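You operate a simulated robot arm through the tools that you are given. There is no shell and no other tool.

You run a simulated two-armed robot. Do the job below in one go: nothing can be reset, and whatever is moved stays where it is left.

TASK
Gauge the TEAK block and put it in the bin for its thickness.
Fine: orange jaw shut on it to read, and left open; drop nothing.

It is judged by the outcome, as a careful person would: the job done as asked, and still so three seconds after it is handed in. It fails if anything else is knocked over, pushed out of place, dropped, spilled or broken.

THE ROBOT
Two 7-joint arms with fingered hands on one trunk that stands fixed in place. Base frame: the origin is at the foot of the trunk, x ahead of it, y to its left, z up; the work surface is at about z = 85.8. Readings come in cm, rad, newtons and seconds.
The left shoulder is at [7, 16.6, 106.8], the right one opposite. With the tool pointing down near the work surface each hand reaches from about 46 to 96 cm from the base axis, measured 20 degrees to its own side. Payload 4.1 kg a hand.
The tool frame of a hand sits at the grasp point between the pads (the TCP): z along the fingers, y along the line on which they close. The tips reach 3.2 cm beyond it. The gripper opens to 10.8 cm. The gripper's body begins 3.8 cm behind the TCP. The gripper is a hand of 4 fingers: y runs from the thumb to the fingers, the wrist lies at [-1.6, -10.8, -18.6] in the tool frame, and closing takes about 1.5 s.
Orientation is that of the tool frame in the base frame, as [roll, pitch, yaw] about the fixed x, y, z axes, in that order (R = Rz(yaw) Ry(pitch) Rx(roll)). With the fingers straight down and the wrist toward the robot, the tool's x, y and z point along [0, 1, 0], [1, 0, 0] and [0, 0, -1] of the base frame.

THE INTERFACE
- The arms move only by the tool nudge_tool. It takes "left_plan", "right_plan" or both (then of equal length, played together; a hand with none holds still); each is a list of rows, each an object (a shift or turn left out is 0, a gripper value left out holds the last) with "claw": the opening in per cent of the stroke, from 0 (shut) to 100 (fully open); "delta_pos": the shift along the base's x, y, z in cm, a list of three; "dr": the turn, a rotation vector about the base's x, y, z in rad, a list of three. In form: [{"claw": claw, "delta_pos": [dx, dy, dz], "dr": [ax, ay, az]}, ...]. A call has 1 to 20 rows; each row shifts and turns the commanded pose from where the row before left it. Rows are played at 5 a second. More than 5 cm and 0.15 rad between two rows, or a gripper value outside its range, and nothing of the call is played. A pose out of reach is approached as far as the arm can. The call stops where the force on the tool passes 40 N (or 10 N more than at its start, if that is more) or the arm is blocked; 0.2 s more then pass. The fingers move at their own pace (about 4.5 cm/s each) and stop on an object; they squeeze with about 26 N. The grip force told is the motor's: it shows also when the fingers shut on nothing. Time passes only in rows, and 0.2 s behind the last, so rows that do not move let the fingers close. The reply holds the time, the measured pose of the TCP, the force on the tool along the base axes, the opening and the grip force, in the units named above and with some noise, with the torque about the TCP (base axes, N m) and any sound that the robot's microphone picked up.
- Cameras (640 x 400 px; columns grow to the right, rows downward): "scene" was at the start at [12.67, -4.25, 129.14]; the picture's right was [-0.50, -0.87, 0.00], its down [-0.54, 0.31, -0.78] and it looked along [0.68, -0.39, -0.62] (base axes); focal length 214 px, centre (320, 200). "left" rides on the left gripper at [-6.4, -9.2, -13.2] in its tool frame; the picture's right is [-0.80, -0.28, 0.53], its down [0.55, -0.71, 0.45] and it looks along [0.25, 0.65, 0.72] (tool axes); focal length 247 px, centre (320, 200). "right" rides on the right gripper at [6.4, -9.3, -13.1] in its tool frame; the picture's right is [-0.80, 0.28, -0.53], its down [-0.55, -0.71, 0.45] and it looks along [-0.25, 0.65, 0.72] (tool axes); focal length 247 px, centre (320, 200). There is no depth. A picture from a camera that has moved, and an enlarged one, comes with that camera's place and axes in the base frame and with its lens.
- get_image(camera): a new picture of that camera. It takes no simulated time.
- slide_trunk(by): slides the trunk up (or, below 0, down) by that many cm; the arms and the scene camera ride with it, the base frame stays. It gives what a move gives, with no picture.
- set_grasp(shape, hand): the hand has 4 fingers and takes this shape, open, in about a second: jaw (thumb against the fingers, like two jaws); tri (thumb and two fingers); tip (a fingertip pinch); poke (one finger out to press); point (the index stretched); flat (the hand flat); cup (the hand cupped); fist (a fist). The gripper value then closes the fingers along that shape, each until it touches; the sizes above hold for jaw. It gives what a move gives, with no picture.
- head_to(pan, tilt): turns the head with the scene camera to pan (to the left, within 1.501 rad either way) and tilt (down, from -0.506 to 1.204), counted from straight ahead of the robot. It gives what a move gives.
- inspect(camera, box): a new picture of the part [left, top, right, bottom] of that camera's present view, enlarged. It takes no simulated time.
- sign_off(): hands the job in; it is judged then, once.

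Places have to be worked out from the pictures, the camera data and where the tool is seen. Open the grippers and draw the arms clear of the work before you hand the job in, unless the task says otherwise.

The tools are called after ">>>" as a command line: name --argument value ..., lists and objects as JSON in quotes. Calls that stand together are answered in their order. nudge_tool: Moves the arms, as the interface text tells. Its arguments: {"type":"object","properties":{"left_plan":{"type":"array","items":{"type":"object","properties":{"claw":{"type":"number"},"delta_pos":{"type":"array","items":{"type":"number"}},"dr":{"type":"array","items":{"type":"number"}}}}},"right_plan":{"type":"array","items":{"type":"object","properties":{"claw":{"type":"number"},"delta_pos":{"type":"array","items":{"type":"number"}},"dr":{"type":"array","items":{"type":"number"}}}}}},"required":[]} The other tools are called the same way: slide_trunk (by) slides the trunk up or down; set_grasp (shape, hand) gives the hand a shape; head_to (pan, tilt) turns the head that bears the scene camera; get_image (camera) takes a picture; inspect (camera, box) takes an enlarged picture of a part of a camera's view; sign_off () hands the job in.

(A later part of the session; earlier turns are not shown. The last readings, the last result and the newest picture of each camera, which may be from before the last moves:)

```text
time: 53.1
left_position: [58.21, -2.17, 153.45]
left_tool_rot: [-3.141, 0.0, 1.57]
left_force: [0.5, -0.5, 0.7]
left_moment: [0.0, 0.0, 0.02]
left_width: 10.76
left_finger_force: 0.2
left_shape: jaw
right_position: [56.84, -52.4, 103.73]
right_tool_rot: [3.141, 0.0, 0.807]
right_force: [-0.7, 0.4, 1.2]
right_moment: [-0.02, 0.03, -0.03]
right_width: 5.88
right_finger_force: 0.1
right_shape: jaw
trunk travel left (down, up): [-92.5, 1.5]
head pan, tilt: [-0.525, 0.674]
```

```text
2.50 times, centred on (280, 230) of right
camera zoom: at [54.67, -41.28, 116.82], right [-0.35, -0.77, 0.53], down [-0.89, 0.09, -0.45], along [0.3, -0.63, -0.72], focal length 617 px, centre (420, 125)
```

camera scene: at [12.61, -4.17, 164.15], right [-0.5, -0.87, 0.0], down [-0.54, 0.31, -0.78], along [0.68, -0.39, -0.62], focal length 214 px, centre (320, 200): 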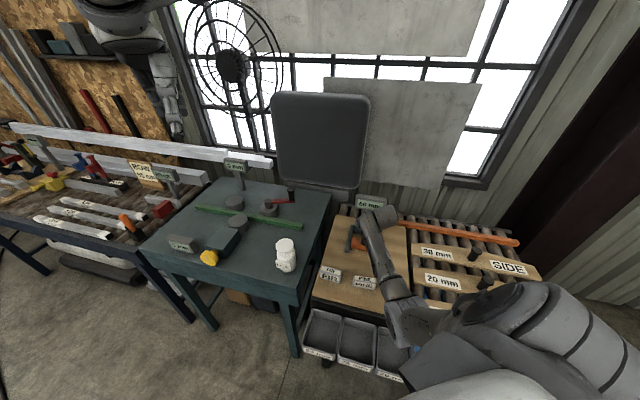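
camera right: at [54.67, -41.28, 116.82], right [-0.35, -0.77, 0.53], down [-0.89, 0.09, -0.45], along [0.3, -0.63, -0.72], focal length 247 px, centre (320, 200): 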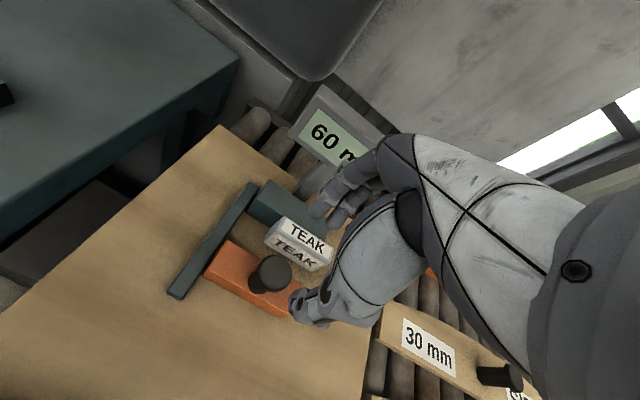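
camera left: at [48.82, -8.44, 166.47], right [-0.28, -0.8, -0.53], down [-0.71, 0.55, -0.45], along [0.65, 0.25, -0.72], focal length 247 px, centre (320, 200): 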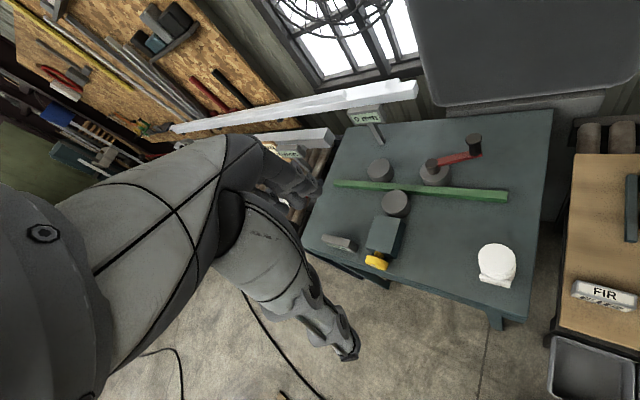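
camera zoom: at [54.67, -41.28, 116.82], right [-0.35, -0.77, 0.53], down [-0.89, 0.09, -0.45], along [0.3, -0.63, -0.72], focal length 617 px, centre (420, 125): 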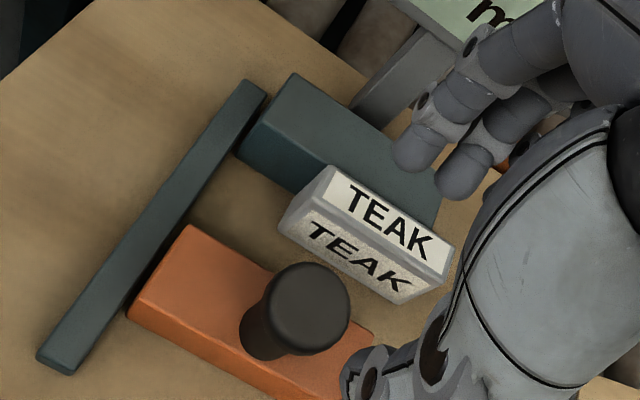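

TEAK stands flush on the anvil with its right end protruding past it. I'll move the hand aside to the right at this height so the scene camera can verify the block, gauge and gap.

>>> nudge_tool --right_plan '[{"delta_pos": [-1.0, -2.0, 0.5]}, {"delta_pos": [-1.2, -2.4, 0]}, {"delta_pos": [-1.2, -2.4, 0]}, {"delta_pos": [-1.2, -2.4, 0]}, {"delta_pos": [-1.2, -2.4, 0]}, {"delta_pos": [-1.2, -2.4, 0]}, {"delta_pos": [-0.5, -1.0, 0]}, {"delta_pos": [0, 0, 0]}]'

>>> inspect --camera "scene" --box '[335, 185, 435, 260]'

>>> get_image --camera "right"

```text
time: 54.9
left_position: [58.36, -2.2, 153.37]
left_tool_rot: [3.141, -0.002, 1.571]
left_force: [0.3, 0.3, 0.3]
left_moment: [-0.03, 0.0, 0.0]
left_width: 10.77
left_finger_force: 0.1
left_shape: jaw
right_position: [49.22, -67.7, 104.24]
right_tool_rot: [-3.14, 0.003, 0.808]
right_force: [-0.3, -0.2, -0.9]
right_moment: [0.01, -0.02, 0.02]
right_width: 5.89
right_finger_force: 0.1
right_shape: jaw
trunk travel left (down, up): [-92.5, 1.5]
head pan, tilt: [-0.525, 0.674]
```

```text
5.33 times, centred on (385, 222) of scene
camera zoom: at [12.7, -4.22, 164.14], right [-0.5, -0.87, 0.0], down [-0.54, 0.31, -0.78], along [0.68, -0.39, -0.62], focal length 1144 px, centre (-27, 80)
```

zoom: 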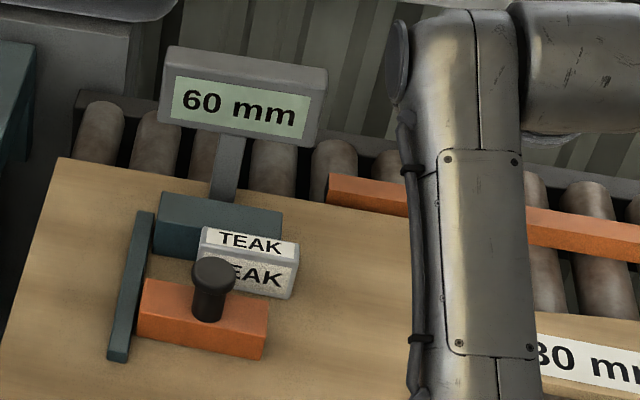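

```text
taken
camera right: at [47.07, -56.42, 117.47], right [-0.35, -0.77, 0.53], down [-0.89, 0.09, -0.45], along [0.3, -0.63, -0.72], focal length 247 px, centre (320, 200)
```

right: 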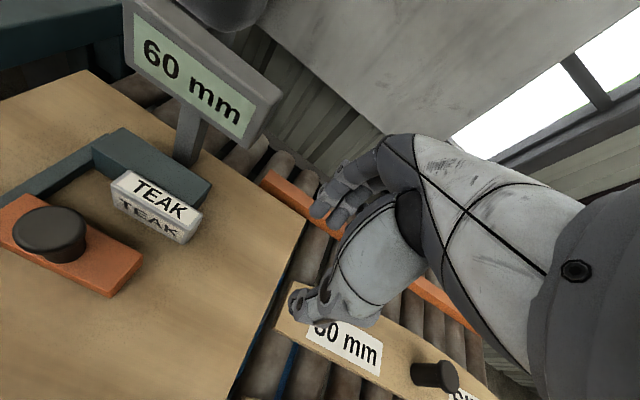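

Everything is in place. I'll zoom on the block and anvil's right end from both cameras to plan retrieving it.

>>> inspect --camera "right" --box '[90, 120, 230, 250]'

>>> inspect --camera "scene" --box '[350, 210, 400, 245]'

```text
3.08 times, centred on (160, 185) of right
camera zoom: at [47.07, -56.42, 117.47], right [-0.35, -0.77, 0.53], down [-0.89, 0.09, -0.45], along [0.3, -0.63, -0.72], focal length 760 px, centre (812, 246)
```

zoom: 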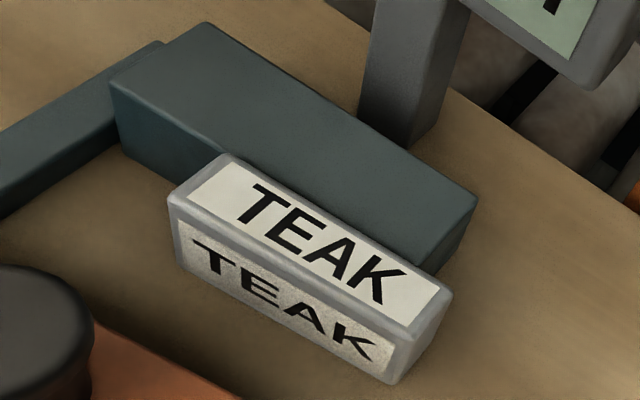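

```text
11.43 times, centred on (375, 228) of scene
camera zoom: at [12.7, -4.22, 164.14], right [-0.5, -0.87, 0.0], down [-0.54, 0.31, -0.78], along [0.68, -0.39, -0.62], focal length 2451 px, centre (-309, -114)
```

zoom: 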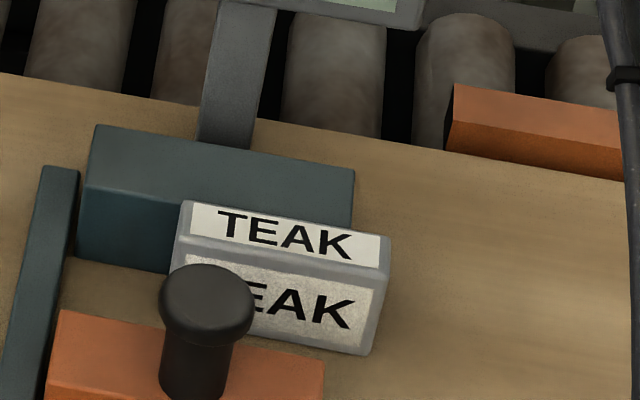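

The block is flush and the gap is open at 60 mm. As a cross-check on the 25 mm reading, I'll zoom on the other blocks and bins to calibrate my edge-based thickness estimates.

>>> inspect --camera "scene" --box '[310, 255, 390, 305]'

>>> inspect --camera "scene" --box '[295, 300, 425, 390]'

```text
8.00 times, centred on (350, 280) of scene
camera zoom: at [12.7, -4.22, 164.14], right [-0.5, -0.87, 0.0], down [-0.54, 0.31, -0.78], along [0.68, -0.39, -0.62], focal length 1716 px, centre (80, -440)
```

zoom: 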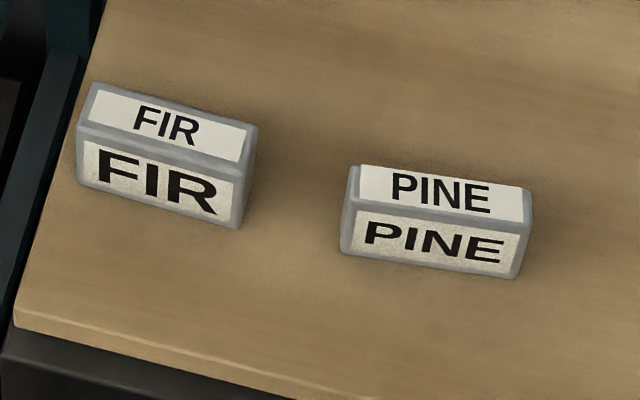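

```text
4.44 times, centred on (360, 345) of scene
camera zoom: at [12.7, -4.22, 164.14], right [-0.5, -0.87, 0.0], down [-0.54, 0.31, -0.78], along [0.68, -0.39, -0.62], focal length 953 px, centre (142, -444)
```

zoom: 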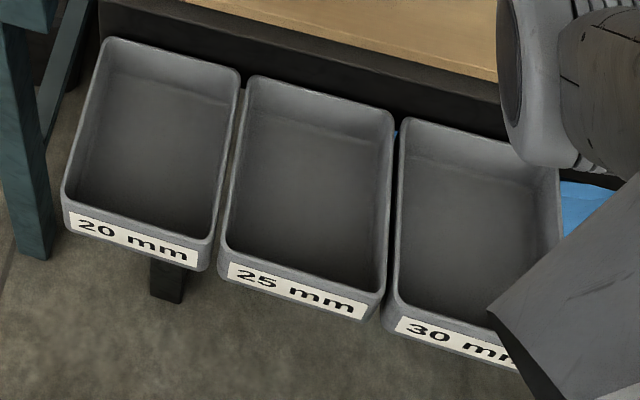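

Calibration agrees: the same edge method gives FIR ≈ 2.4, TEAK ≈ 2.0, PINE ≈ 1.6 (all about 0.45 under), i.e. 30/25/20 mm, confirming TEAK = 25 mm. The block's back is against the anvil, so I plan to slide it right past the anvil end with one finger; I'll try the poke shape here in free air first.

>>> set_grasp --hand "right" --shape "poke"

>>> get_image --camera "right"

>>> inspect --camera "right" --box '[240, 130, 440, 330]'

>>> inspect --camera "scene" --box '[380, 180, 480, 290]'

```text
time: 55.8
left_position: [58.25, -2.24, 153.38]
left_tool_rot: [3.14, 0.0, 1.57]
left_force: [0.1, 0.0, -0.2]
left_moment: [-0.01, 0.0, 0.06]
left_width: 10.76
left_finger_force: 0.1
left_shape: jaw
right_position: [49.15, -67.48, 104.38]
right_tool_rot: [-3.141, -0.001, 0.808]
right_force: [1.2, 0.3, -0.6]
right_moment: [0.01, 0.0, 0.01]
right_width: 0.0
right_finger_force: 0.1
right_shape: poke
trunk travel left (down, up): [-92.5, 1.5]
head pan, tilt: [-0.525, 0.674]
```

```text
taken
camera right: at [47.07, -56.43, 117.46], right [-0.35, -0.77, 0.53], down [-0.89, 0.09, -0.45], along [0.3, -0.63, -0.72], focal length 247 px, centre (320, 200)
```

right: 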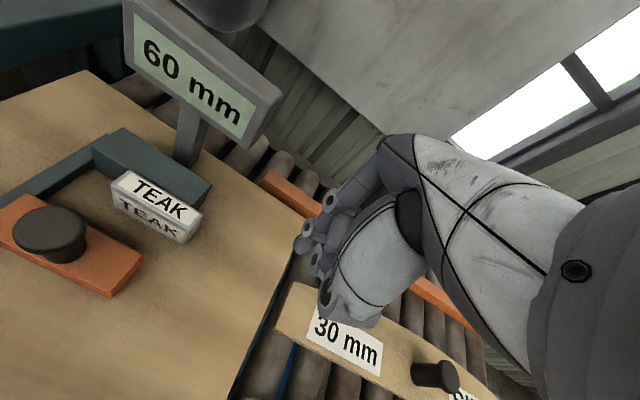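

```text
2.00 times, centred on (340, 230) of right
camera zoom: at [47.07, -56.43, 117.46], right [-0.35, -0.77, 0.53], down [-0.89, 0.09, -0.45], along [0.3, -0.63, -0.72], focal length 494 px, centre (280, 140)
```

zoom: 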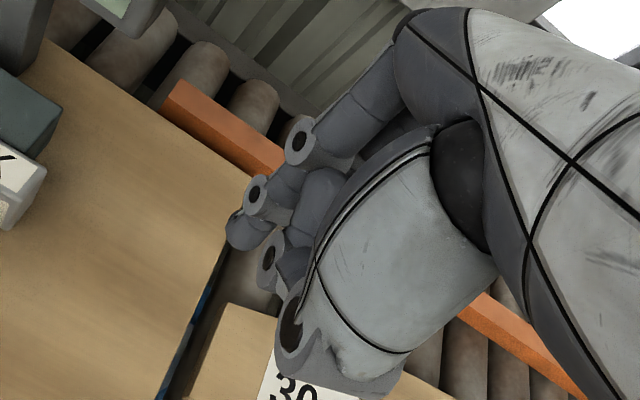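

```text
3.64 times, centred on (430, 235) of scene
camera zoom: at [12.68, -4.27, 164.14], right [-0.5, -0.87, 0.0], down [-0.54, 0.31, -0.78], along [0.68, -0.39, -0.62], focal length 780 px, centre (-80, 73)
```

zoom: 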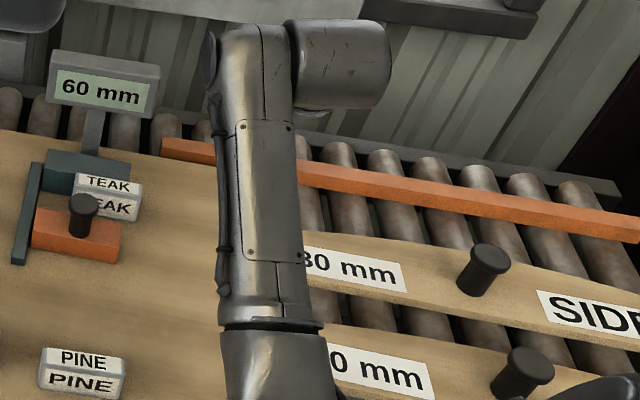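

In poke the index is bent with its tip just below the TCP. The "point" shape (index stretched) may give a straighter, slimmer pusher, so I'll look at that.

>>> set_grasp --hand "right" --shape "point"

>>> get_image --camera "right"

>>> inspect --camera "right" --box '[240, 100, 440, 330]'

```text
time: 56.7
left_position: [58.24, -2.05, 153.36]
left_tool_rot: [-3.142, 0.0, 1.573]
left_force: [-0.7, -0.4, 0.0]
left_moment: [0.0, -0.05, 0.0]
left_width: 10.76
left_finger_force: 0.0
left_shape: jaw
right_position: [49.25, -67.56, 104.46]
right_tool_rot: [3.142, 0.0, 0.808]
right_force: [0.2, 0.3, -0.3]
right_moment: [-0.03, 0.02, 0.01]
right_width: 0.0
right_finger_force: 0.1
right_shape: point
trunk travel left (down, up): [-92.5, 1.5]
head pan, tilt: [-0.525, 0.674]
```

```text
taken
camera right: at [47.07, -56.41, 117.47], right [-0.35, -0.77, 0.53], down [-0.89, 0.09, -0.45], along [0.3, -0.63, -0.72], focal length 247 px, centre (320, 200)
```

right: 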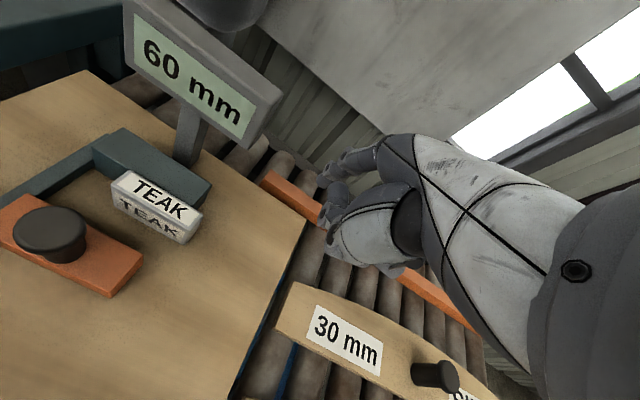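

```text
1.74 times, centred on (340, 215) of right
camera zoom: at [47.07, -56.41, 117.47], right [-0.35, -0.77, 0.53], down [-0.89, 0.09, -0.45], along [0.3, -0.63, -0.72], focal length 430 px, centre (285, 174)
```

zoom: 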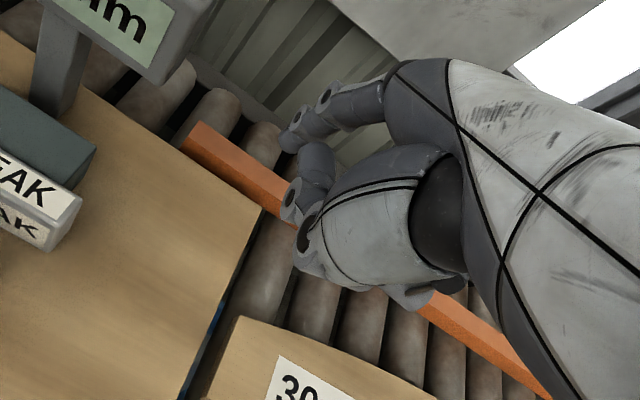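

Point throws the index far forward, which would foul the knob. A fingertip pinch on the protruding right end to slide the block along the anvil looks simpler; I'll look at the "tip" shape.

>>> set_grasp --hand "right" --shape "tip"

>>> get_image --camera "right"

>>> inspect --camera "right" --box '[240, 130, 440, 380]'

```text
time: 57.6
left_position: [58.34, -2.15, 153.38]
left_tool_rot: [-3.141, 0.0, 1.57]
left_force: [0.0, 0.1, -1.3]
left_moment: [0.02, -0.01, 0.02]
left_width: 10.77
left_finger_force: 0.1
left_shape: jaw
right_position: [49.2, -67.49, 104.34]
right_tool_rot: [3.141, 0.001, 0.808]
right_force: [-0.6, -0.7, 0.1]
right_moment: [-0.01, 0.0, -0.02]
right_width: 10.77
right_finger_force: 0.0
right_shape: tip
trunk travel left (down, up): [-92.5, 1.5]
head pan, tilt: [-0.525, 0.674]
```

```text
taken
camera right: at [47.08, -56.42, 117.47], right [-0.35, -0.77, 0.53], down [-0.89, 0.09, -0.45], along [0.3, -0.63, -0.72], focal length 247 px, centre (320, 200)
```

right: 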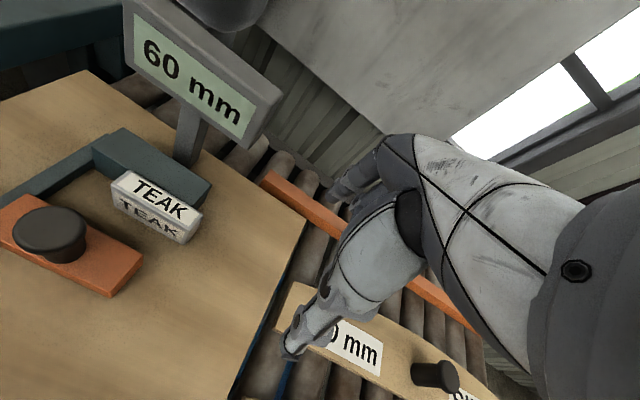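

```text
1.60 times, centred on (340, 255) of right
camera zoom: at [47.08, -56.42, 117.47], right [-0.35, -0.77, 0.53], down [-0.89, 0.09, -0.45], along [0.3, -0.63, -0.72], focal length 395 px, centre (288, 112)
```

zoom: 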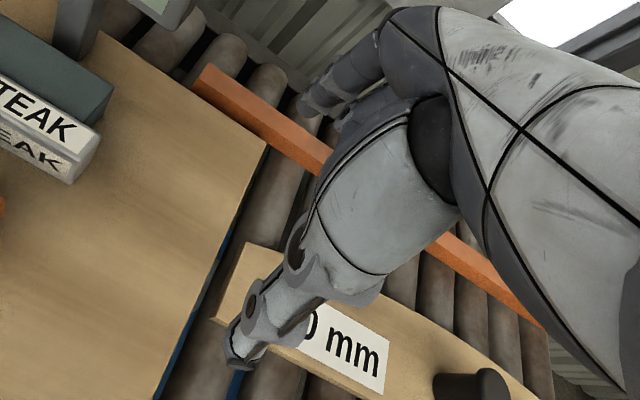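

The tip shape is fully open at 10.8 cm. I'll close it to about 40% here in free air to see how the pinch forms.

>>> nudge_tool --right_plan '[{"claw": 40}, {"claw": 40}, {"claw": 40}, {"claw": 40}, {"claw": 40}]'

>>> inspect --camera "right" --box '[240, 130, 440, 330]'

```text
time: 58.8
left_position: [58.32, -2.24, 153.47]
left_tool_rot: [-3.14, 0.0, 1.57]
left_force: [-0.5, 0.3, 0.3]
left_moment: [0.0, 0.01, 0.01]
left_width: 10.75
left_finger_force: 0.0
left_shape: jaw
right_position: [49.23, -67.42, 104.26]
right_tool_rot: [3.141, 0.0, 0.807]
right_force: [0.7, 0.3, -0.7]
right_moment: [-0.03, 0.0, 0.0]
right_width: 4.37
right_finger_force: 0.0
right_shape: tip
trunk travel left (down, up): [-92.5, 1.5]
head pan, tilt: [-0.525, 0.674]
```

```text
2.00 times, centred on (340, 230) of right
camera zoom: at [47.07, -56.42, 117.47], right [-0.35, -0.77, 0.53], down [-0.89, 0.09, -0.45], along [0.3, -0.63, -0.72], focal length 494 px, centre (280, 140)
```

zoom: 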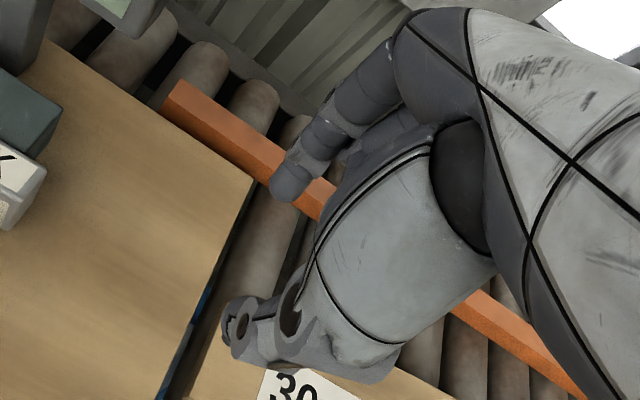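

Tip closes the index squarely opposite the thumb with the other fingers folded away: good for pinching the block's protruding end. I'll narrow it to 35% and move above TEAK's right end (beyond the anvil's end) at z 104.

>>> nudge_tool --right_plan '[{"delta_pos": [0.8, 0.45, 0], "claw": 35}, {"delta_pos": [1.6, 0.9, 0]}, {"delta_pos": [1.6, 0.9, 0]}, {"delta_pos": [1.6, 0.9, 0]}, {"delta_pos": [1.6, 0.95, 0]}, {"delta_pos": [1.5, 0.9, 0]}, {"delta_pos": [0, 0, 0]}]'

>>> get_image --camera "right"

>>> inspect --camera "right" --box '[180, 130, 380, 310]'

```text
time: 60.4
left_position: [58.18, -2.22, 153.3]
left_tool_rot: [-3.141, -0.001, 1.572]
left_force: [0.7, -0.5, 0.3]
left_moment: [0.0, 0.02, 0.0]
left_width: 10.77
left_finger_force: 0.0
left_shape: jaw
right_position: [57.99, -62.59, 104.34]
right_tool_rot: [3.14, 0.002, 0.807]
right_force: [-0.4, -0.1, -0.1]
right_moment: [0.01, -0.01, -0.01]
right_width: 3.84
right_finger_force: 0.0
right_shape: tip
trunk travel left (down, up): [-92.5, 1.5]
head pan, tilt: [-0.525, 0.674]
```

```text
taken
camera right: at [55.88, -51.45, 117.39], right [-0.35, -0.77, 0.53], down [-0.89, 0.09, -0.45], along [0.3, -0.63, -0.72], focal length 247 px, centre (320, 200)
```

right: 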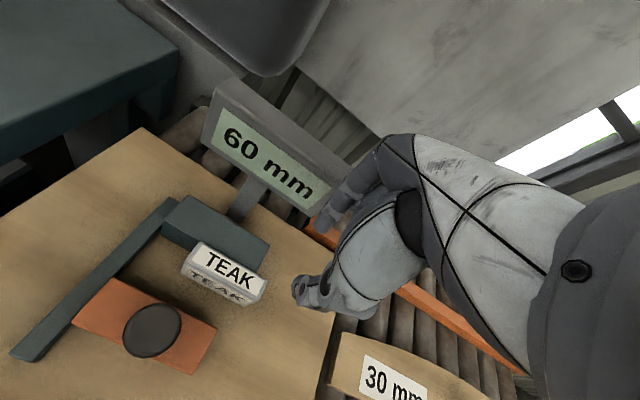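

```text
2.22 times, centred on (280, 220) of right
camera zoom: at [55.88, -51.45, 117.39], right [-0.35, -0.77, 0.53], down [-0.89, 0.09, -0.45], along [0.3, -0.63, -0.72], focal length 549 px, centre (409, 156)
```

zoom: 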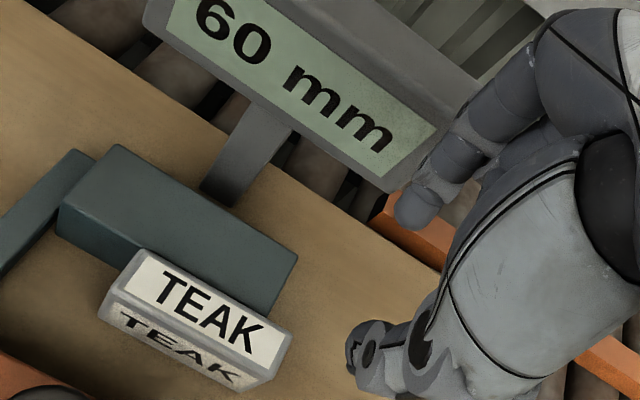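

The protrusion is only about 1.4 cm, too little for a secure pinch. Instead I'll put the open index behind that free end and draw it toward me, swinging the block off the anvil. I'll open to 47%, shift to put the index just behind the block, and come down to z 97 to check.

>>> nudge_tool --right_plan '[{"delta_pos": [-0.5, 0.4, 0], "claw": 47}, {"delta_pos": [-0.4, 0.32, -1.0]}, {"delta_pos": [0, 0, -1.5]}, {"delta_pos": [0, 0, -1.5]}, {"delta_pos": [0, 0, -1.5]}, {"delta_pos": [0, 0, -1.5]}, {"delta_pos": [0, 0, 0]}]'

>>> get_image --camera "right"

>>> inspect --camera "right" --box '[200, 150, 400, 310]'

```text
time: 62.0
left_position: [58.29, -2.15, 153.29]
left_tool_rot: [3.14, 0.0, 1.57]
left_force: [0.6, 0.2, 0.8]
left_moment: [0.01, -0.02, -0.03]
left_width: 10.78
left_finger_force: 0.0
left_shape: jaw
right_position: [57.02, -61.86, 97.19]
right_tool_rot: [-3.141, -0.001, 0.808]
right_force: [-0.3, -0.1, -0.7]
right_moment: [0.0, 0.01, 0.0]
right_width: 5.04
right_finger_force: 0.1
right_shape: tip
trunk travel left (down, up): [-92.5, 1.5]
head pan, tilt: [-0.525, 0.674]
```

```text
taken
camera right: at [54.96, -50.61, 110.34], right [-0.35, -0.77, 0.53], down [-0.89, 0.09, -0.45], along [0.3, -0.63, -0.72], focal length 247 px, centre (320, 200)
```

right: 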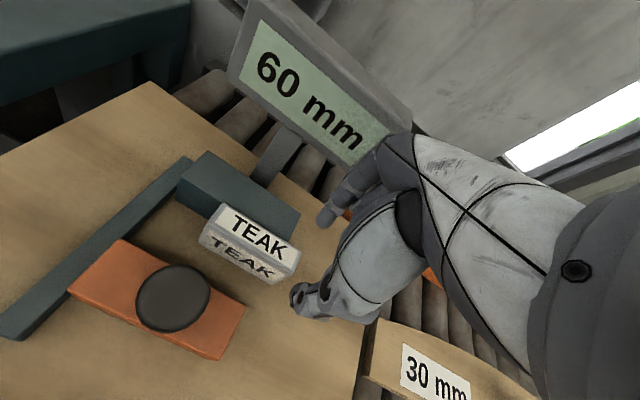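

```text
2.50 times, centred on (300, 230) of right
camera zoom: at [54.96, -50.61, 110.34], right [-0.35, -0.77, 0.53], down [-0.89, 0.09, -0.45], along [0.3, -0.63, -0.72], focal length 617 px, centre (370, 125)
```

zoom: 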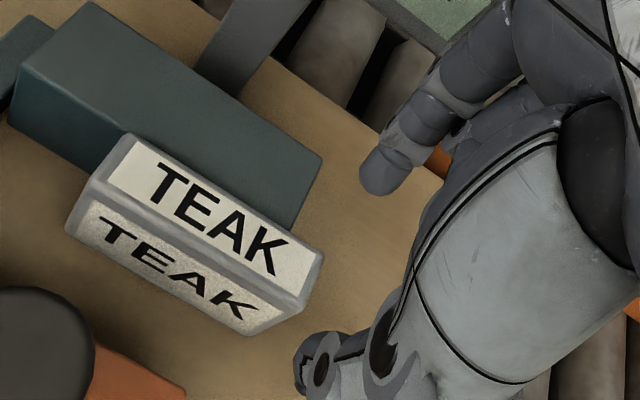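

The index tip lines up with the block's end, about 0.4 cm clear of the anvil end and 0.5 cm behind the block; the thumb is well in front. I'll shift 0.2 cm left and lower to z ≈ 90.6.

>>> nudge_tool --right_plan '[{"delta_pos": [0.14, 0.145, -0.5]}, {"delta_pos": [0, 0, -1.2]}, {"delta_pos": [0, 0, -1.2]}, {"delta_pos": [0, 0, -1.2]}, {"delta_pos": [0, 0, -1.0]}, {"delta_pos": [0, 0, -0.8]}, {"delta_pos": [0, 0, -0.7]}, {"delta_pos": [0, 0, 0]}]'

>>> get_image --camera "right"

>>> inspect --camera "right" --box '[200, 150, 400, 310]'

```text
time: 63.8
left_position: [58.06, -2.33, 153.42]
left_tool_rot: [-3.14, 0.0, 1.571]
left_force: [-0.1, 0.7, 0.4]
left_moment: [-0.05, 0.02, 0.03]
left_width: 10.75
left_finger_force: 0.1
left_shape: jaw
right_position: [57.1, -61.75, 90.66]
right_tool_rot: [3.141, -0.001, 0.807]
right_force: [-3.5, -3.7, 5.0]
right_moment: [-0.14, -0.12, -0.22]
right_width: 5.05
right_finger_force: 0.0
right_shape: tip
trunk travel left (down, up): [-92.5, 1.5]
head pan, tilt: [-0.525, 0.674]
```

```text
taken
camera right: at [55.0, -50.59, 103.8], right [-0.35, -0.77, 0.53], down [-0.89, 0.09, -0.45], along [0.3, -0.63, -0.72], focal length 247 px, centre (320, 200)
```

right: 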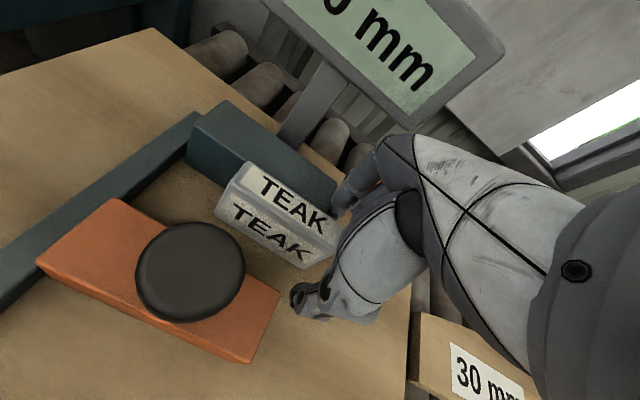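

```text
2.50 times, centred on (300, 230) of right
camera zoom: at [55.0, -50.59, 103.8], right [-0.35, -0.77, 0.53], down [-0.89, 0.09, -0.45], along [0.3, -0.63, -0.72], focal length 617 px, centre (370, 125)
```

zoom: 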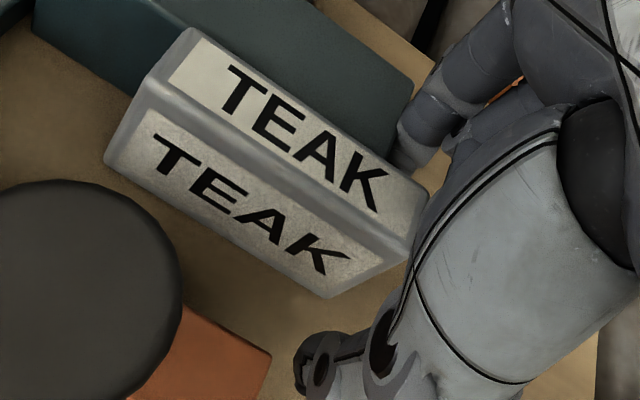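

There's a 5 N sideways/upward contact: the index is rubbing the anvil's end. I'll back up 1 cm, shift 0.4 cm right, and lower again.

>>> nudge_tool --right_plan '[{"delta_pos": [0, 0, 0.5]}, {"delta_pos": [-0.14, -0.145, 0.5]}, {"delta_pos": [-0.14, -0.145, 0]}, {"delta_pos": [0, 0, -0.5]}, {"delta_pos": [0, 0, -0.4]}, {"delta_pos": [0, 0, 0]}]'

>>> inspect --camera "right" --box '[200, 150, 400, 310]'

```text
time: 65.2
left_position: [58.21, -2.14, 153.44]
left_tool_rot: [3.141, 0.0, 1.573]
left_force: [0.5, -0.8, -0.1]
left_moment: [0.01, 0.02, 0.0]
left_width: 10.76
left_finger_force: 0.2
left_shape: jaw
right_position: [56.91, -62.02, 90.83]
right_tool_rot: [-3.141, 0.0, 0.807]
right_force: [-1.5, 0.1, 0.1]
right_moment: [0.01, -0.03, -0.01]
right_width: 5.05
right_finger_force: 0.1
right_shape: tip
trunk travel left (down, up): [-92.5, 1.5]
head pan, tilt: [-0.525, 0.674]
```

```text
2.50 times, centred on (300, 230) of right
camera zoom: at [54.76, -50.82, 103.89], right [-0.35, -0.77, 0.53], down [-0.89, 0.09, -0.45], along [0.3, -0.63, -0.72], focal length 617 px, centre (370, 125)
```

zoom: 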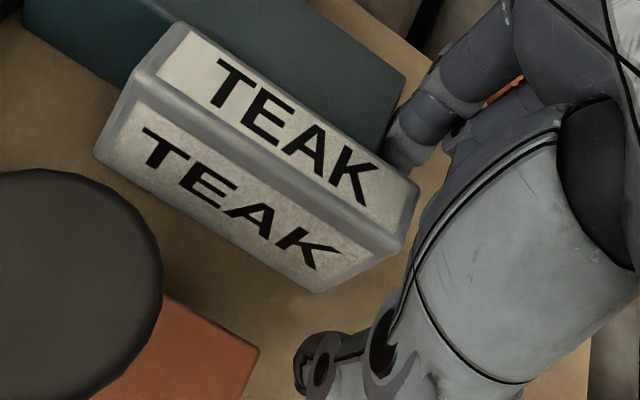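

Contact is gone and the index sits behind the block's right end. I'll draw the hand toward the robot (away from the anvil) 1.5 cm and look.

>>> nudge_tool --right_plan '[{"delta_pos": [-0.18, 0.173, 0]}, {"delta_pos": [-0.18, 0.173, 0]}, {"delta_pos": [-0.18, 0.173, 0]}, {"delta_pos": [-0.18, 0.173, 0]}, {"delta_pos": [-0.18, 0.173, 0]}, {"delta_pos": [-0.18, 0.173, 0]}, {"delta_pos": [0, 0, 0]}]'

>>> inspect --camera "right" --box '[180, 130, 400, 310]'

```text
time: 66.8
left_position: [58.23, -2.13, 153.33]
left_tool_rot: [-3.141, 0.0, 1.57]
left_force: [-0.1, 0.2, -0.1]
left_moment: [-0.02, 0.04, 0.02]
left_width: 10.79
left_finger_force: 0.0
left_shape: jaw
right_position: [55.7, -60.81, 90.75]
right_tool_rot: [-3.141, 0.001, 0.808]
right_force: [0.7, -0.5, 1.0]
right_moment: [0.01, -0.03, 0.01]
right_width: 5.13
right_finger_force: 0.1
right_shape: tip
trunk travel left (down, up): [-92.5, 1.5]
head pan, tilt: [-0.525, 0.674]
```

```text
2.22 times, centred on (290, 220) of right
camera zoom: at [53.67, -49.73, 103.85], right [-0.35, -0.77, 0.53], down [-0.89, 0.09, -0.45], along [0.3, -0.63, -0.72], focal length 549 px, centre (387, 156)
```

zoom: 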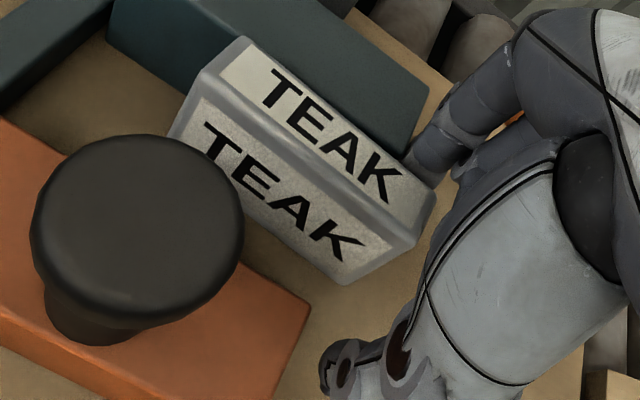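

It's working: the right end is swinging off the anvil with negligible force. I'll continue another 1.8 cm.

>>> nudge_tool --right_plan '[{"delta_pos": [-0.18, 0.173, 0]}, {"delta_pos": [-0.18, 0.173, 0]}, {"delta_pos": [-0.18, 0.173, 0]}, {"delta_pos": [-0.18, 0.173, 0]}, {"delta_pos": [-0.18, 0.173, 0]}, {"delta_pos": [-0.18, 0.173, 0]}, {"delta_pos": [-0.18, 0.173, 0]}, {"delta_pos": [0, 0, 0]}]'

>>> inspect --camera "right" --box '[160, 130, 400, 330]'

```text
time: 68.6
left_position: [58.31, -2.24, 153.39]
left_tool_rot: [-3.141, 0.0, 1.571]
left_force: [-0.8, 0.4, -0.5]
left_moment: [-0.01, -0.03, -0.04]
left_width: 10.76
left_finger_force: 0.1
left_shape: jaw
right_position: [54.62, -59.77, 90.69]
right_tool_rot: [-3.14, 0.0, 0.807]
right_force: [0.0, -0.5, 0.8]
right_moment: [-0.01, 0.02, 0.0]
right_width: 5.12
right_finger_force: 0.2
right_shape: tip
trunk travel left (down, up): [-92.5, 1.5]
head pan, tilt: [-0.525, 0.674]
```

```text
2.00 times, centred on (280, 230) of right
camera zoom: at [52.44, -48.58, 103.84], right [-0.35, -0.77, 0.53], down [-0.89, 0.09, -0.45], along [0.3, -0.63, -0.72], focal length 494 px, centre (400, 140)
```

zoom: 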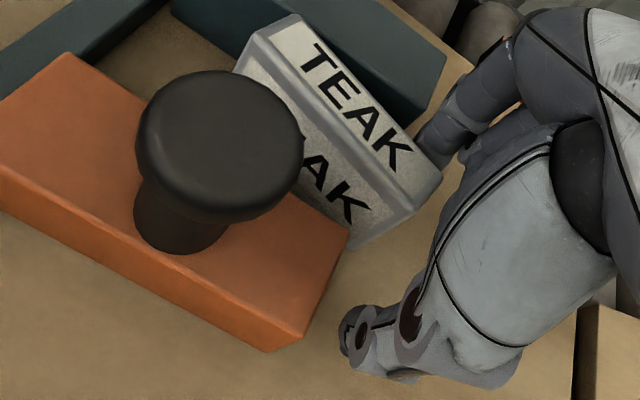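

The block has swung about 20° off the anvil, its right end now about 2.8 cm clear behind. I'll ease off 0.3 cm, lift straight up and aside, and check the block's pose.

>>> nudge_tool --right_plan '[{"delta_pos": [0.2, -0.19, 0]}, {"delta_pos": [0, 0, 0.8]}, {"delta_pos": [0, 0, 1.5]}, {"delta_pos": [0, 0, 2.5]}, {"delta_pos": [0, 0, 2.5]}, {"delta_pos": [0, 0, 2.5]}, {"delta_pos": [0, 0, 2.5]}, {"delta_pos": [-2.0, -2.1, 0]}, {"delta_pos": [-2.5, -2.6, 0]}, {"delta_pos": [-2.0, -2.1, 0]}, {"delta_pos": [0, 0, 0]}]'

>>> inspect --camera "scene" --box '[345, 200, 405, 250]'

>>> get_image --camera "right"

```text
time: 71.0
left_position: [58.37, -2.26, 153.23]
left_tool_rot: [-3.141, -0.001, 1.573]
left_force: [0.3, -0.2, 0.2]
left_moment: [0.06, -0.01, -0.01]
left_width: 10.78
left_finger_force: 0.0
left_shape: jaw
right_position: [48.07, -66.61, 103.19]
right_tool_rot: [3.141, 0.002, 0.808]
right_force: [-0.4, -0.6, 0.5]
right_moment: [0.02, -0.03, -0.01]
right_width: 5.07
right_finger_force: 0.0
right_shape: tip
trunk travel left (down, up): [-92.5, 1.5]
head pan, tilt: [-0.525, 0.674]
```

```text
8.00 times, centred on (375, 225) of scene
camera zoom: at [12.74, -4.21, 164.13], right [-0.5, -0.87, 0.0], down [-0.54, 0.31, -0.78], along [0.68, -0.39, -0.62], focal length 1716 px, centre (-120, 0)
```

zoom: 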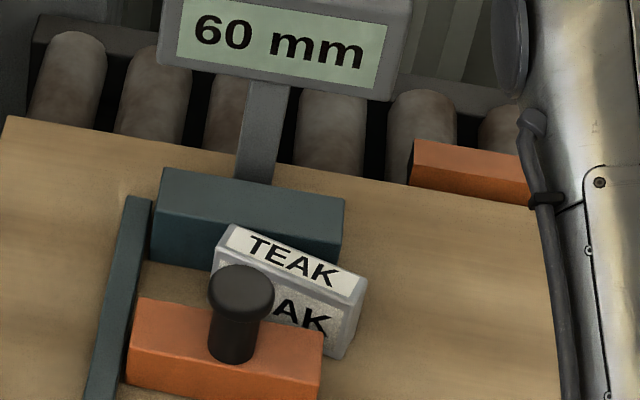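

```text
taken
camera right: at [46.08, -55.38, 116.24], right [-0.35, -0.77, 0.53], down [-0.89, 0.09, -0.45], along [0.3, -0.63, -0.72], focal length 247 px, centre (320, 200)
```

right: 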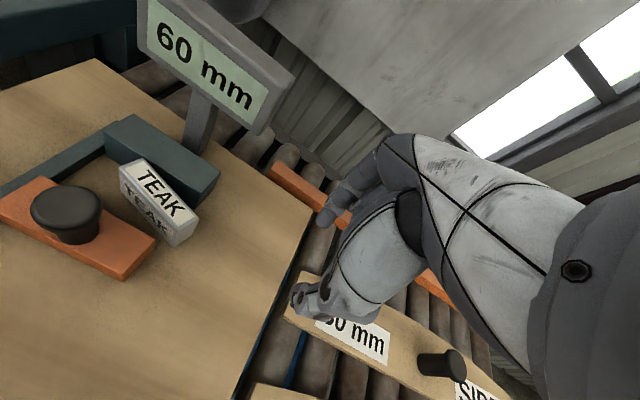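

The block's axis is now rotated about 0.335 rad, with its centre near [59.4, -59.0] and its right half well clear of the anvil. I'll turn the hand to match, narrow to 31%, and move above a point 1.4 cm inside its right end.

>>> nudge_tool --right_plan '[{"delta_pos": [1.2, 0.9, 0], "dr": [0, 0, -0.056], "claw": 31}, {"delta_pos": [1.6, 1.1, 0], "dr": [0, 0, -0.056]}, {"delta_pos": [1.6, 1.1, 0], "dr": [0, 0, -0.056]}, {"delta_pos": [1.6, 1.1, 0], "dr": [0, 0, -0.056]}, {"delta_pos": [1.6, 1.1, 0], "dr": [0, 0, -0.056]}, {"delta_pos": [1.24, 1.08, 0], "dr": [0, 0, -0.055]}, {"delta_pos": [0, 0, 0]}]'

>>> get_image --camera "right"

>>> inspect --camera "right" --box '[160, 130, 400, 330]'

```text
time: 72.6
left_position: [58.17, -2.14, 153.49]
left_tool_rot: [-3.141, 0.0, 1.572]
left_force: [-0.2, 0.0, 0.1]
left_moment: [0.0, -0.02, 0.0]
left_width: 10.79
left_finger_force: 0.1
left_shape: jaw
right_position: [57.23, -60.28, 103.22]
right_tool_rot: [-3.14, 0.0, 0.472]
right_force: [-0.6, -0.2, -0.9]
right_moment: [-0.02, -0.01, 0.0]
right_width: 3.43
right_finger_force: 0.1
right_shape: tip
trunk travel left (down, up): [-92.5, 1.5]
head pan, tilt: [-0.525, 0.674]
```

```text
taken
camera right: at [58.74, -49.0, 116.29], right [-0.58, -0.62, 0.53], down [-0.81, 0.38, -0.45], along [0.07, -0.69, -0.72], focal length 247 px, centre (320, 200)
```

right: 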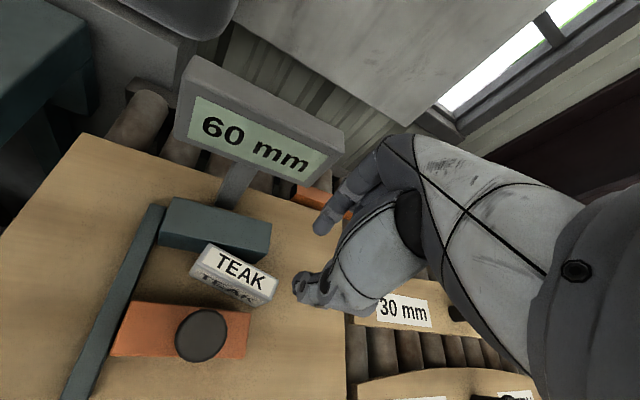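

```text
2.00 times, centred on (280, 230) of right
camera zoom: at [58.74, -49.0, 116.29], right [-0.58, -0.62, 0.53], down [-0.81, 0.38, -0.45], along [0.07, -0.69, -0.72], focal length 494 px, centre (400, 140)
```

zoom: 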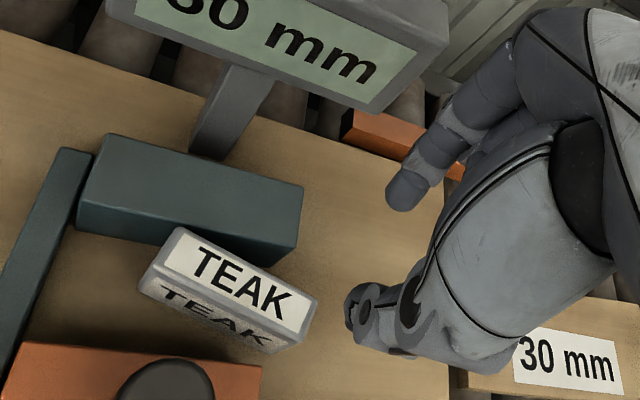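

The block is parallel to the hand, centred between thumb and index, with its right end 1.5 cm from the TCP. I'll descend to z ≈ 95.5 and re-check.

>>> nudge_tool --right_plan '[{"delta_pos": [0, 0, -1.5]}, {"delta_pos": [0, 0, -1.6]}, {"delta_pos": [0, 0, -1.6]}, {"delta_pos": [0, 0, -1.6]}, {"delta_pos": [0, 0, -1.4]}, {"delta_pos": [0, 0, 0]}]'

>>> inspect --camera "right" --box '[160, 130, 400, 330]'

```text
time: 74.0
left_position: [58.37, -2.15, 153.36]
left_tool_rot: [-3.141, 0.0, 1.57]
left_force: [0.9, 0.0, 0.3]
left_moment: [-0.03, 0.01, 0.01]
left_width: 10.76
left_finger_force: 0.2
left_shape: jaw
right_position: [57.1, -60.4, 95.22]
right_tool_rot: [-3.141, 0.0, 0.473]
right_force: [0.4, 0.7, 0.5]
right_moment: [-0.05, 0.03, -0.01]
right_width: 3.43
right_finger_force: 0.1
right_shape: tip
trunk travel left (down, up): [-92.5, 1.5]
head pan, tilt: [-0.525, 0.674]
```

```text
2.00 times, centred on (280, 230) of right
camera zoom: at [58.66, -49.08, 108.44], right [-0.58, -0.62, 0.53], down [-0.81, 0.38, -0.45], along [0.07, -0.69, -0.72], focal length 494 px, centre (400, 140)
```

zoom: 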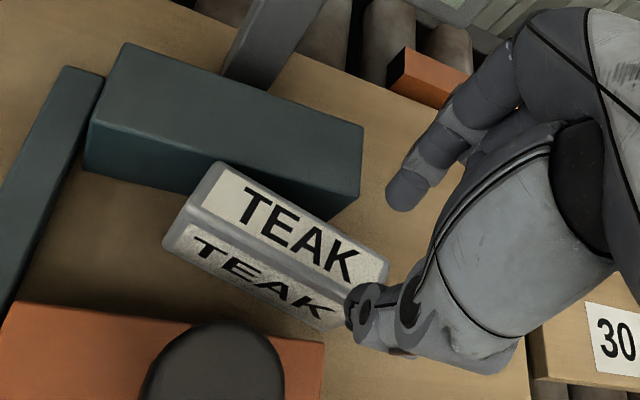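

Slightly right of ideal: I'll shift 0.3 cm toward the block's middle and lower to z ≈ 92.3.

>>> nudge_tool --right_plan '[{"delta_pos": [0.27, 0.14, -0.5]}, {"delta_pos": [0, 0, -0.8]}, {"delta_pos": [0, 0, -0.8]}, {"delta_pos": [0, 0, -0.5]}, {"delta_pos": [0, 0, -0.3]}, {"delta_pos": [0, 0, 0]}]'

>>> inspect --camera "right" --box '[160, 130, 400, 330]'

```text
time: 75.4
left_position: [58.14, -2.12, 153.43]
left_tool_rot: [-3.141, 0.001, 1.572]
left_force: [0.2, -0.6, -0.5]
left_moment: [0.01, -0.02, 0.04]
left_width: 10.75
left_finger_force: 0.0
left_shape: jaw
right_position: [57.34, -60.17, 92.57]
right_tool_rot: [3.14, -0.001, 0.473]
right_force: [-3.1, 1.8, 4.1]
right_moment: [-0.08, 0.0, -0.07]
right_width: 3.29
right_finger_force: 0.0
right_shape: tip
trunk travel left (down, up): [-92.5, 1.5]
head pan, tilt: [-0.525, 0.674]
```

```text
2.00 times, centred on (280, 230) of right
camera zoom: at [58.92, -48.87, 105.64], right [-0.58, -0.61, 0.53], down [-0.81, 0.38, -0.45], along [0.07, -0.69, -0.72], focal length 494 px, centre (400, 140)
```

zoom: 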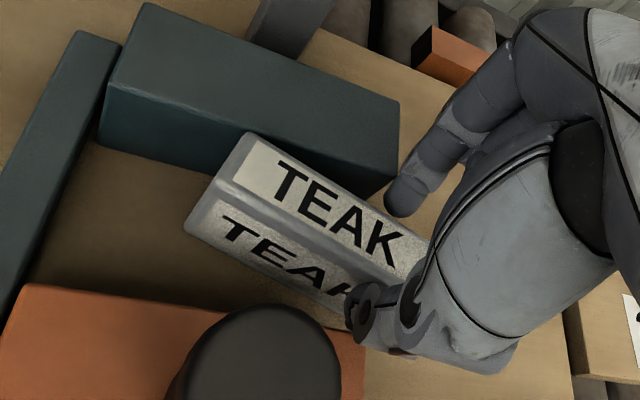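

A 4 N contact pushes the hand up and away from the anvil: the index tip is on the anvil's corner. I'll lift, narrow the pinch to 26%, shift slightly away from the anvil and right, and lower again.

>>> nudge_tool --right_plan '[{"delta_pos": [0, 0, 0.8]}, {"delta_pos": [-0.17, 0.05, 0.3], "claw": 26}, {"delta_pos": [-0.17, 0.06, 0]}, {"delta_pos": [0, 0, 0]}, {"delta_pos": [0, 0, -0.5]}, {"delta_pos": [0, 0, -0.4]}, {"delta_pos": [0, 0, -0.3]}, {"delta_pos": [0, 0, 0]}]'

>>> inspect --camera "right" --box '[200, 150, 400, 310]'

```text
time: 77.2
left_position: [58.26, -2.18, 153.4]
left_tool_rot: [-3.141, 0.001, 1.57]
left_force: [1.2, 0.0, -0.1]
left_moment: [0.04, 0.01, -0.02]
left_width: 10.75
left_finger_force: 0.1
left_shape: jaw
right_position: [57.11, -60.18, 92.34]
right_tool_rot: [3.142, -0.001, 0.473]
right_force: [-0.3, 0.3, 0.0]
right_moment: [-0.02, 0.03, 0.0]
right_width: 2.84
right_finger_force: 0.1
right_shape: tip
trunk travel left (down, up): [-92.5, 1.5]
head pan, tilt: [-0.525, 0.674]
```

```text
2.50 times, centred on (300, 230) of right
camera zoom: at [58.7, -48.85, 105.45], right [-0.58, -0.62, 0.53], down [-0.81, 0.38, -0.45], along [0.07, -0.69, -0.72], focal length 617 px, centre (370, 125)
```

zoom: 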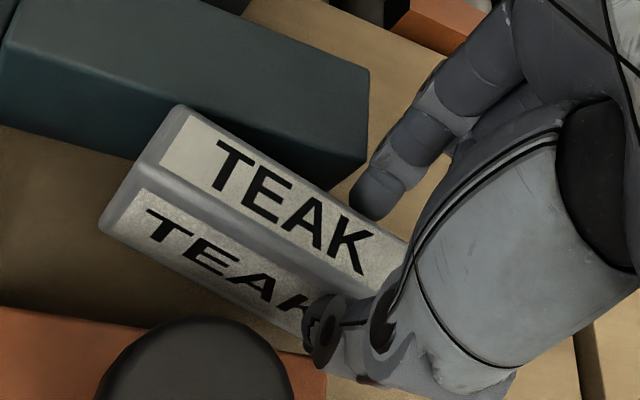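

No contact now, with the index tucked behind and the thumb in front. I'll close the pinch.

>>> nudge_tool --right_plan '[{"claw": 15}, {"claw": 5}, {"claw": 0}, {"claw": 0}, {"claw": 0}]'

>>> inspect --camera "right" --box '[200, 150, 400, 310]'

```text
time: 78.4
left_position: [58.28, -2.21, 153.35]
left_tool_rot: [3.141, 0.001, 1.572]
left_force: [-0.7, 0.2, 0.4]
left_moment: [-0.03, 0.02, 0.03]
left_width: 10.76
left_finger_force: 0.1
left_shape: jaw
right_position: [57.16, -60.12, 92.32]
right_tool_rot: [3.141, -0.001, 0.471]
right_force: [-0.5, 0.2, -0.3]
right_moment: [0.02, 0.02, -0.02]
right_width: 2.0
right_finger_force: 25.7
right_shape: tip
trunk travel left (down, up): [-92.5, 1.5]
head pan, tilt: [-0.525, 0.674]
```

```text
2.50 times, centred on (300, 230) of right
camera zoom: at [58.72, -48.87, 105.43], right [-0.58, -0.62, 0.53], down [-0.81, 0.38, -0.45], along [0.07, -0.69, -0.72], focal length 617 px, centre (370, 125)
```

zoom: 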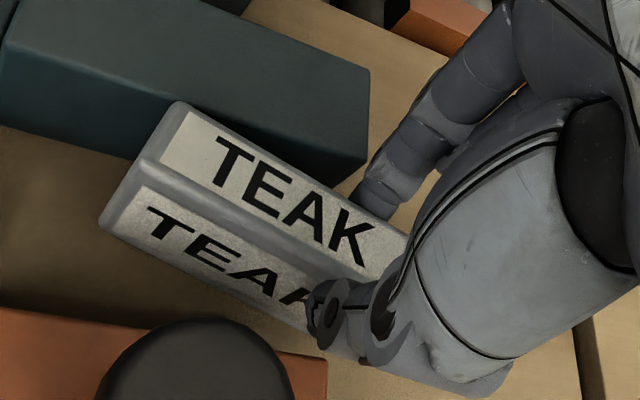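

Pinched firmly (2.0 reading, 25.7 N). I'll slide the block along its own axis to the right, about 5 cm, out of the gauge onto the open board.

>>> nudge_tool --right_plan '[{"delta_pos": [-0.3, -0.15, 0.02], "claw": 0}, {"delta_pos": [-0.445, -0.228, 0]}, {"delta_pos": [-0.445, -0.228, 0]}, {"delta_pos": [-0.445, -0.228, 0]}, {"delta_pos": [-0.445, -0.228, 0]}, {"delta_pos": [-0.445, -0.228, 0]}, {"delta_pos": [-0.445, -0.228, 0]}, {"delta_pos": [-0.445, -0.228, 0]}, {"delta_pos": [-0.445, -0.228, 0]}, {"delta_pos": [-0.445, -0.228, 0]}, {"delta_pos": [-0.445, -0.228, 0]}, {"delta_pos": [0, 0, 0]}]'

>>> get_image --camera "right"

>>> inspect --camera "scene" --box '[340, 190, 440, 270]'

```text
time: 81.0
left_position: [58.34, -2.17, 153.42]
left_tool_rot: [-3.141, -0.001, 1.569]
left_force: [0.7, 0.2, 0.1]
left_moment: [-0.02, -0.01, -0.01]
left_width: 10.78
left_finger_force: 0.1
left_shape: jaw
right_position: [52.33, -62.64, 92.26]
right_tool_rot: [-3.142, 0.001, 0.473]
right_force: [0.0, -0.3, 0.3]
right_moment: [-0.03, 0.0, 0.01]
right_width: 2.0
right_finger_force: 26.0
right_shape: tip
trunk travel left (down, up): [-92.5, 1.5]
head pan, tilt: [-0.525, 0.674]
```

```text
taken
camera right: at [53.88, -51.27, 105.43], right [-0.58, -0.62, 0.53], down [-0.81, 0.38, -0.45], along [0.07, -0.69, -0.72], focal length 247 px, centre (320, 200)
```

right: 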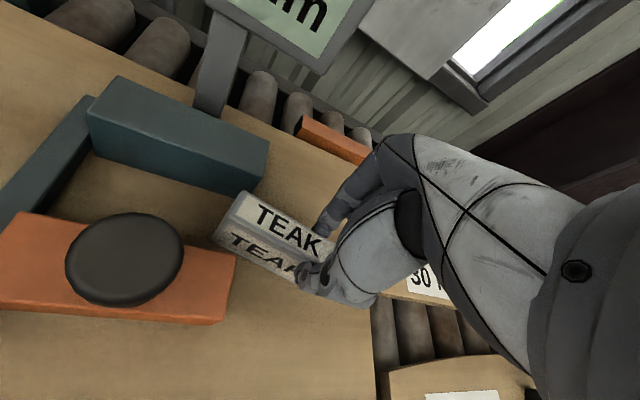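

```text
5.00 times, centred on (390, 230) of scene
camera zoom: at [12.71, -4.26, 164.13], right [-0.5, -0.87, 0.0], down [-0.54, 0.31, -0.78], along [0.68, -0.39, -0.62], focal length 1072 px, centre (-30, 50)
```

zoom: 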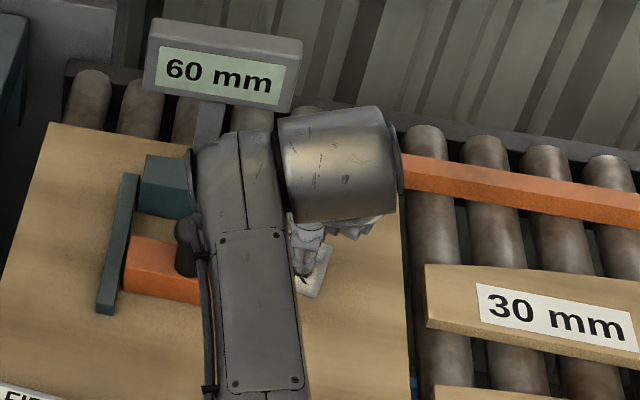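

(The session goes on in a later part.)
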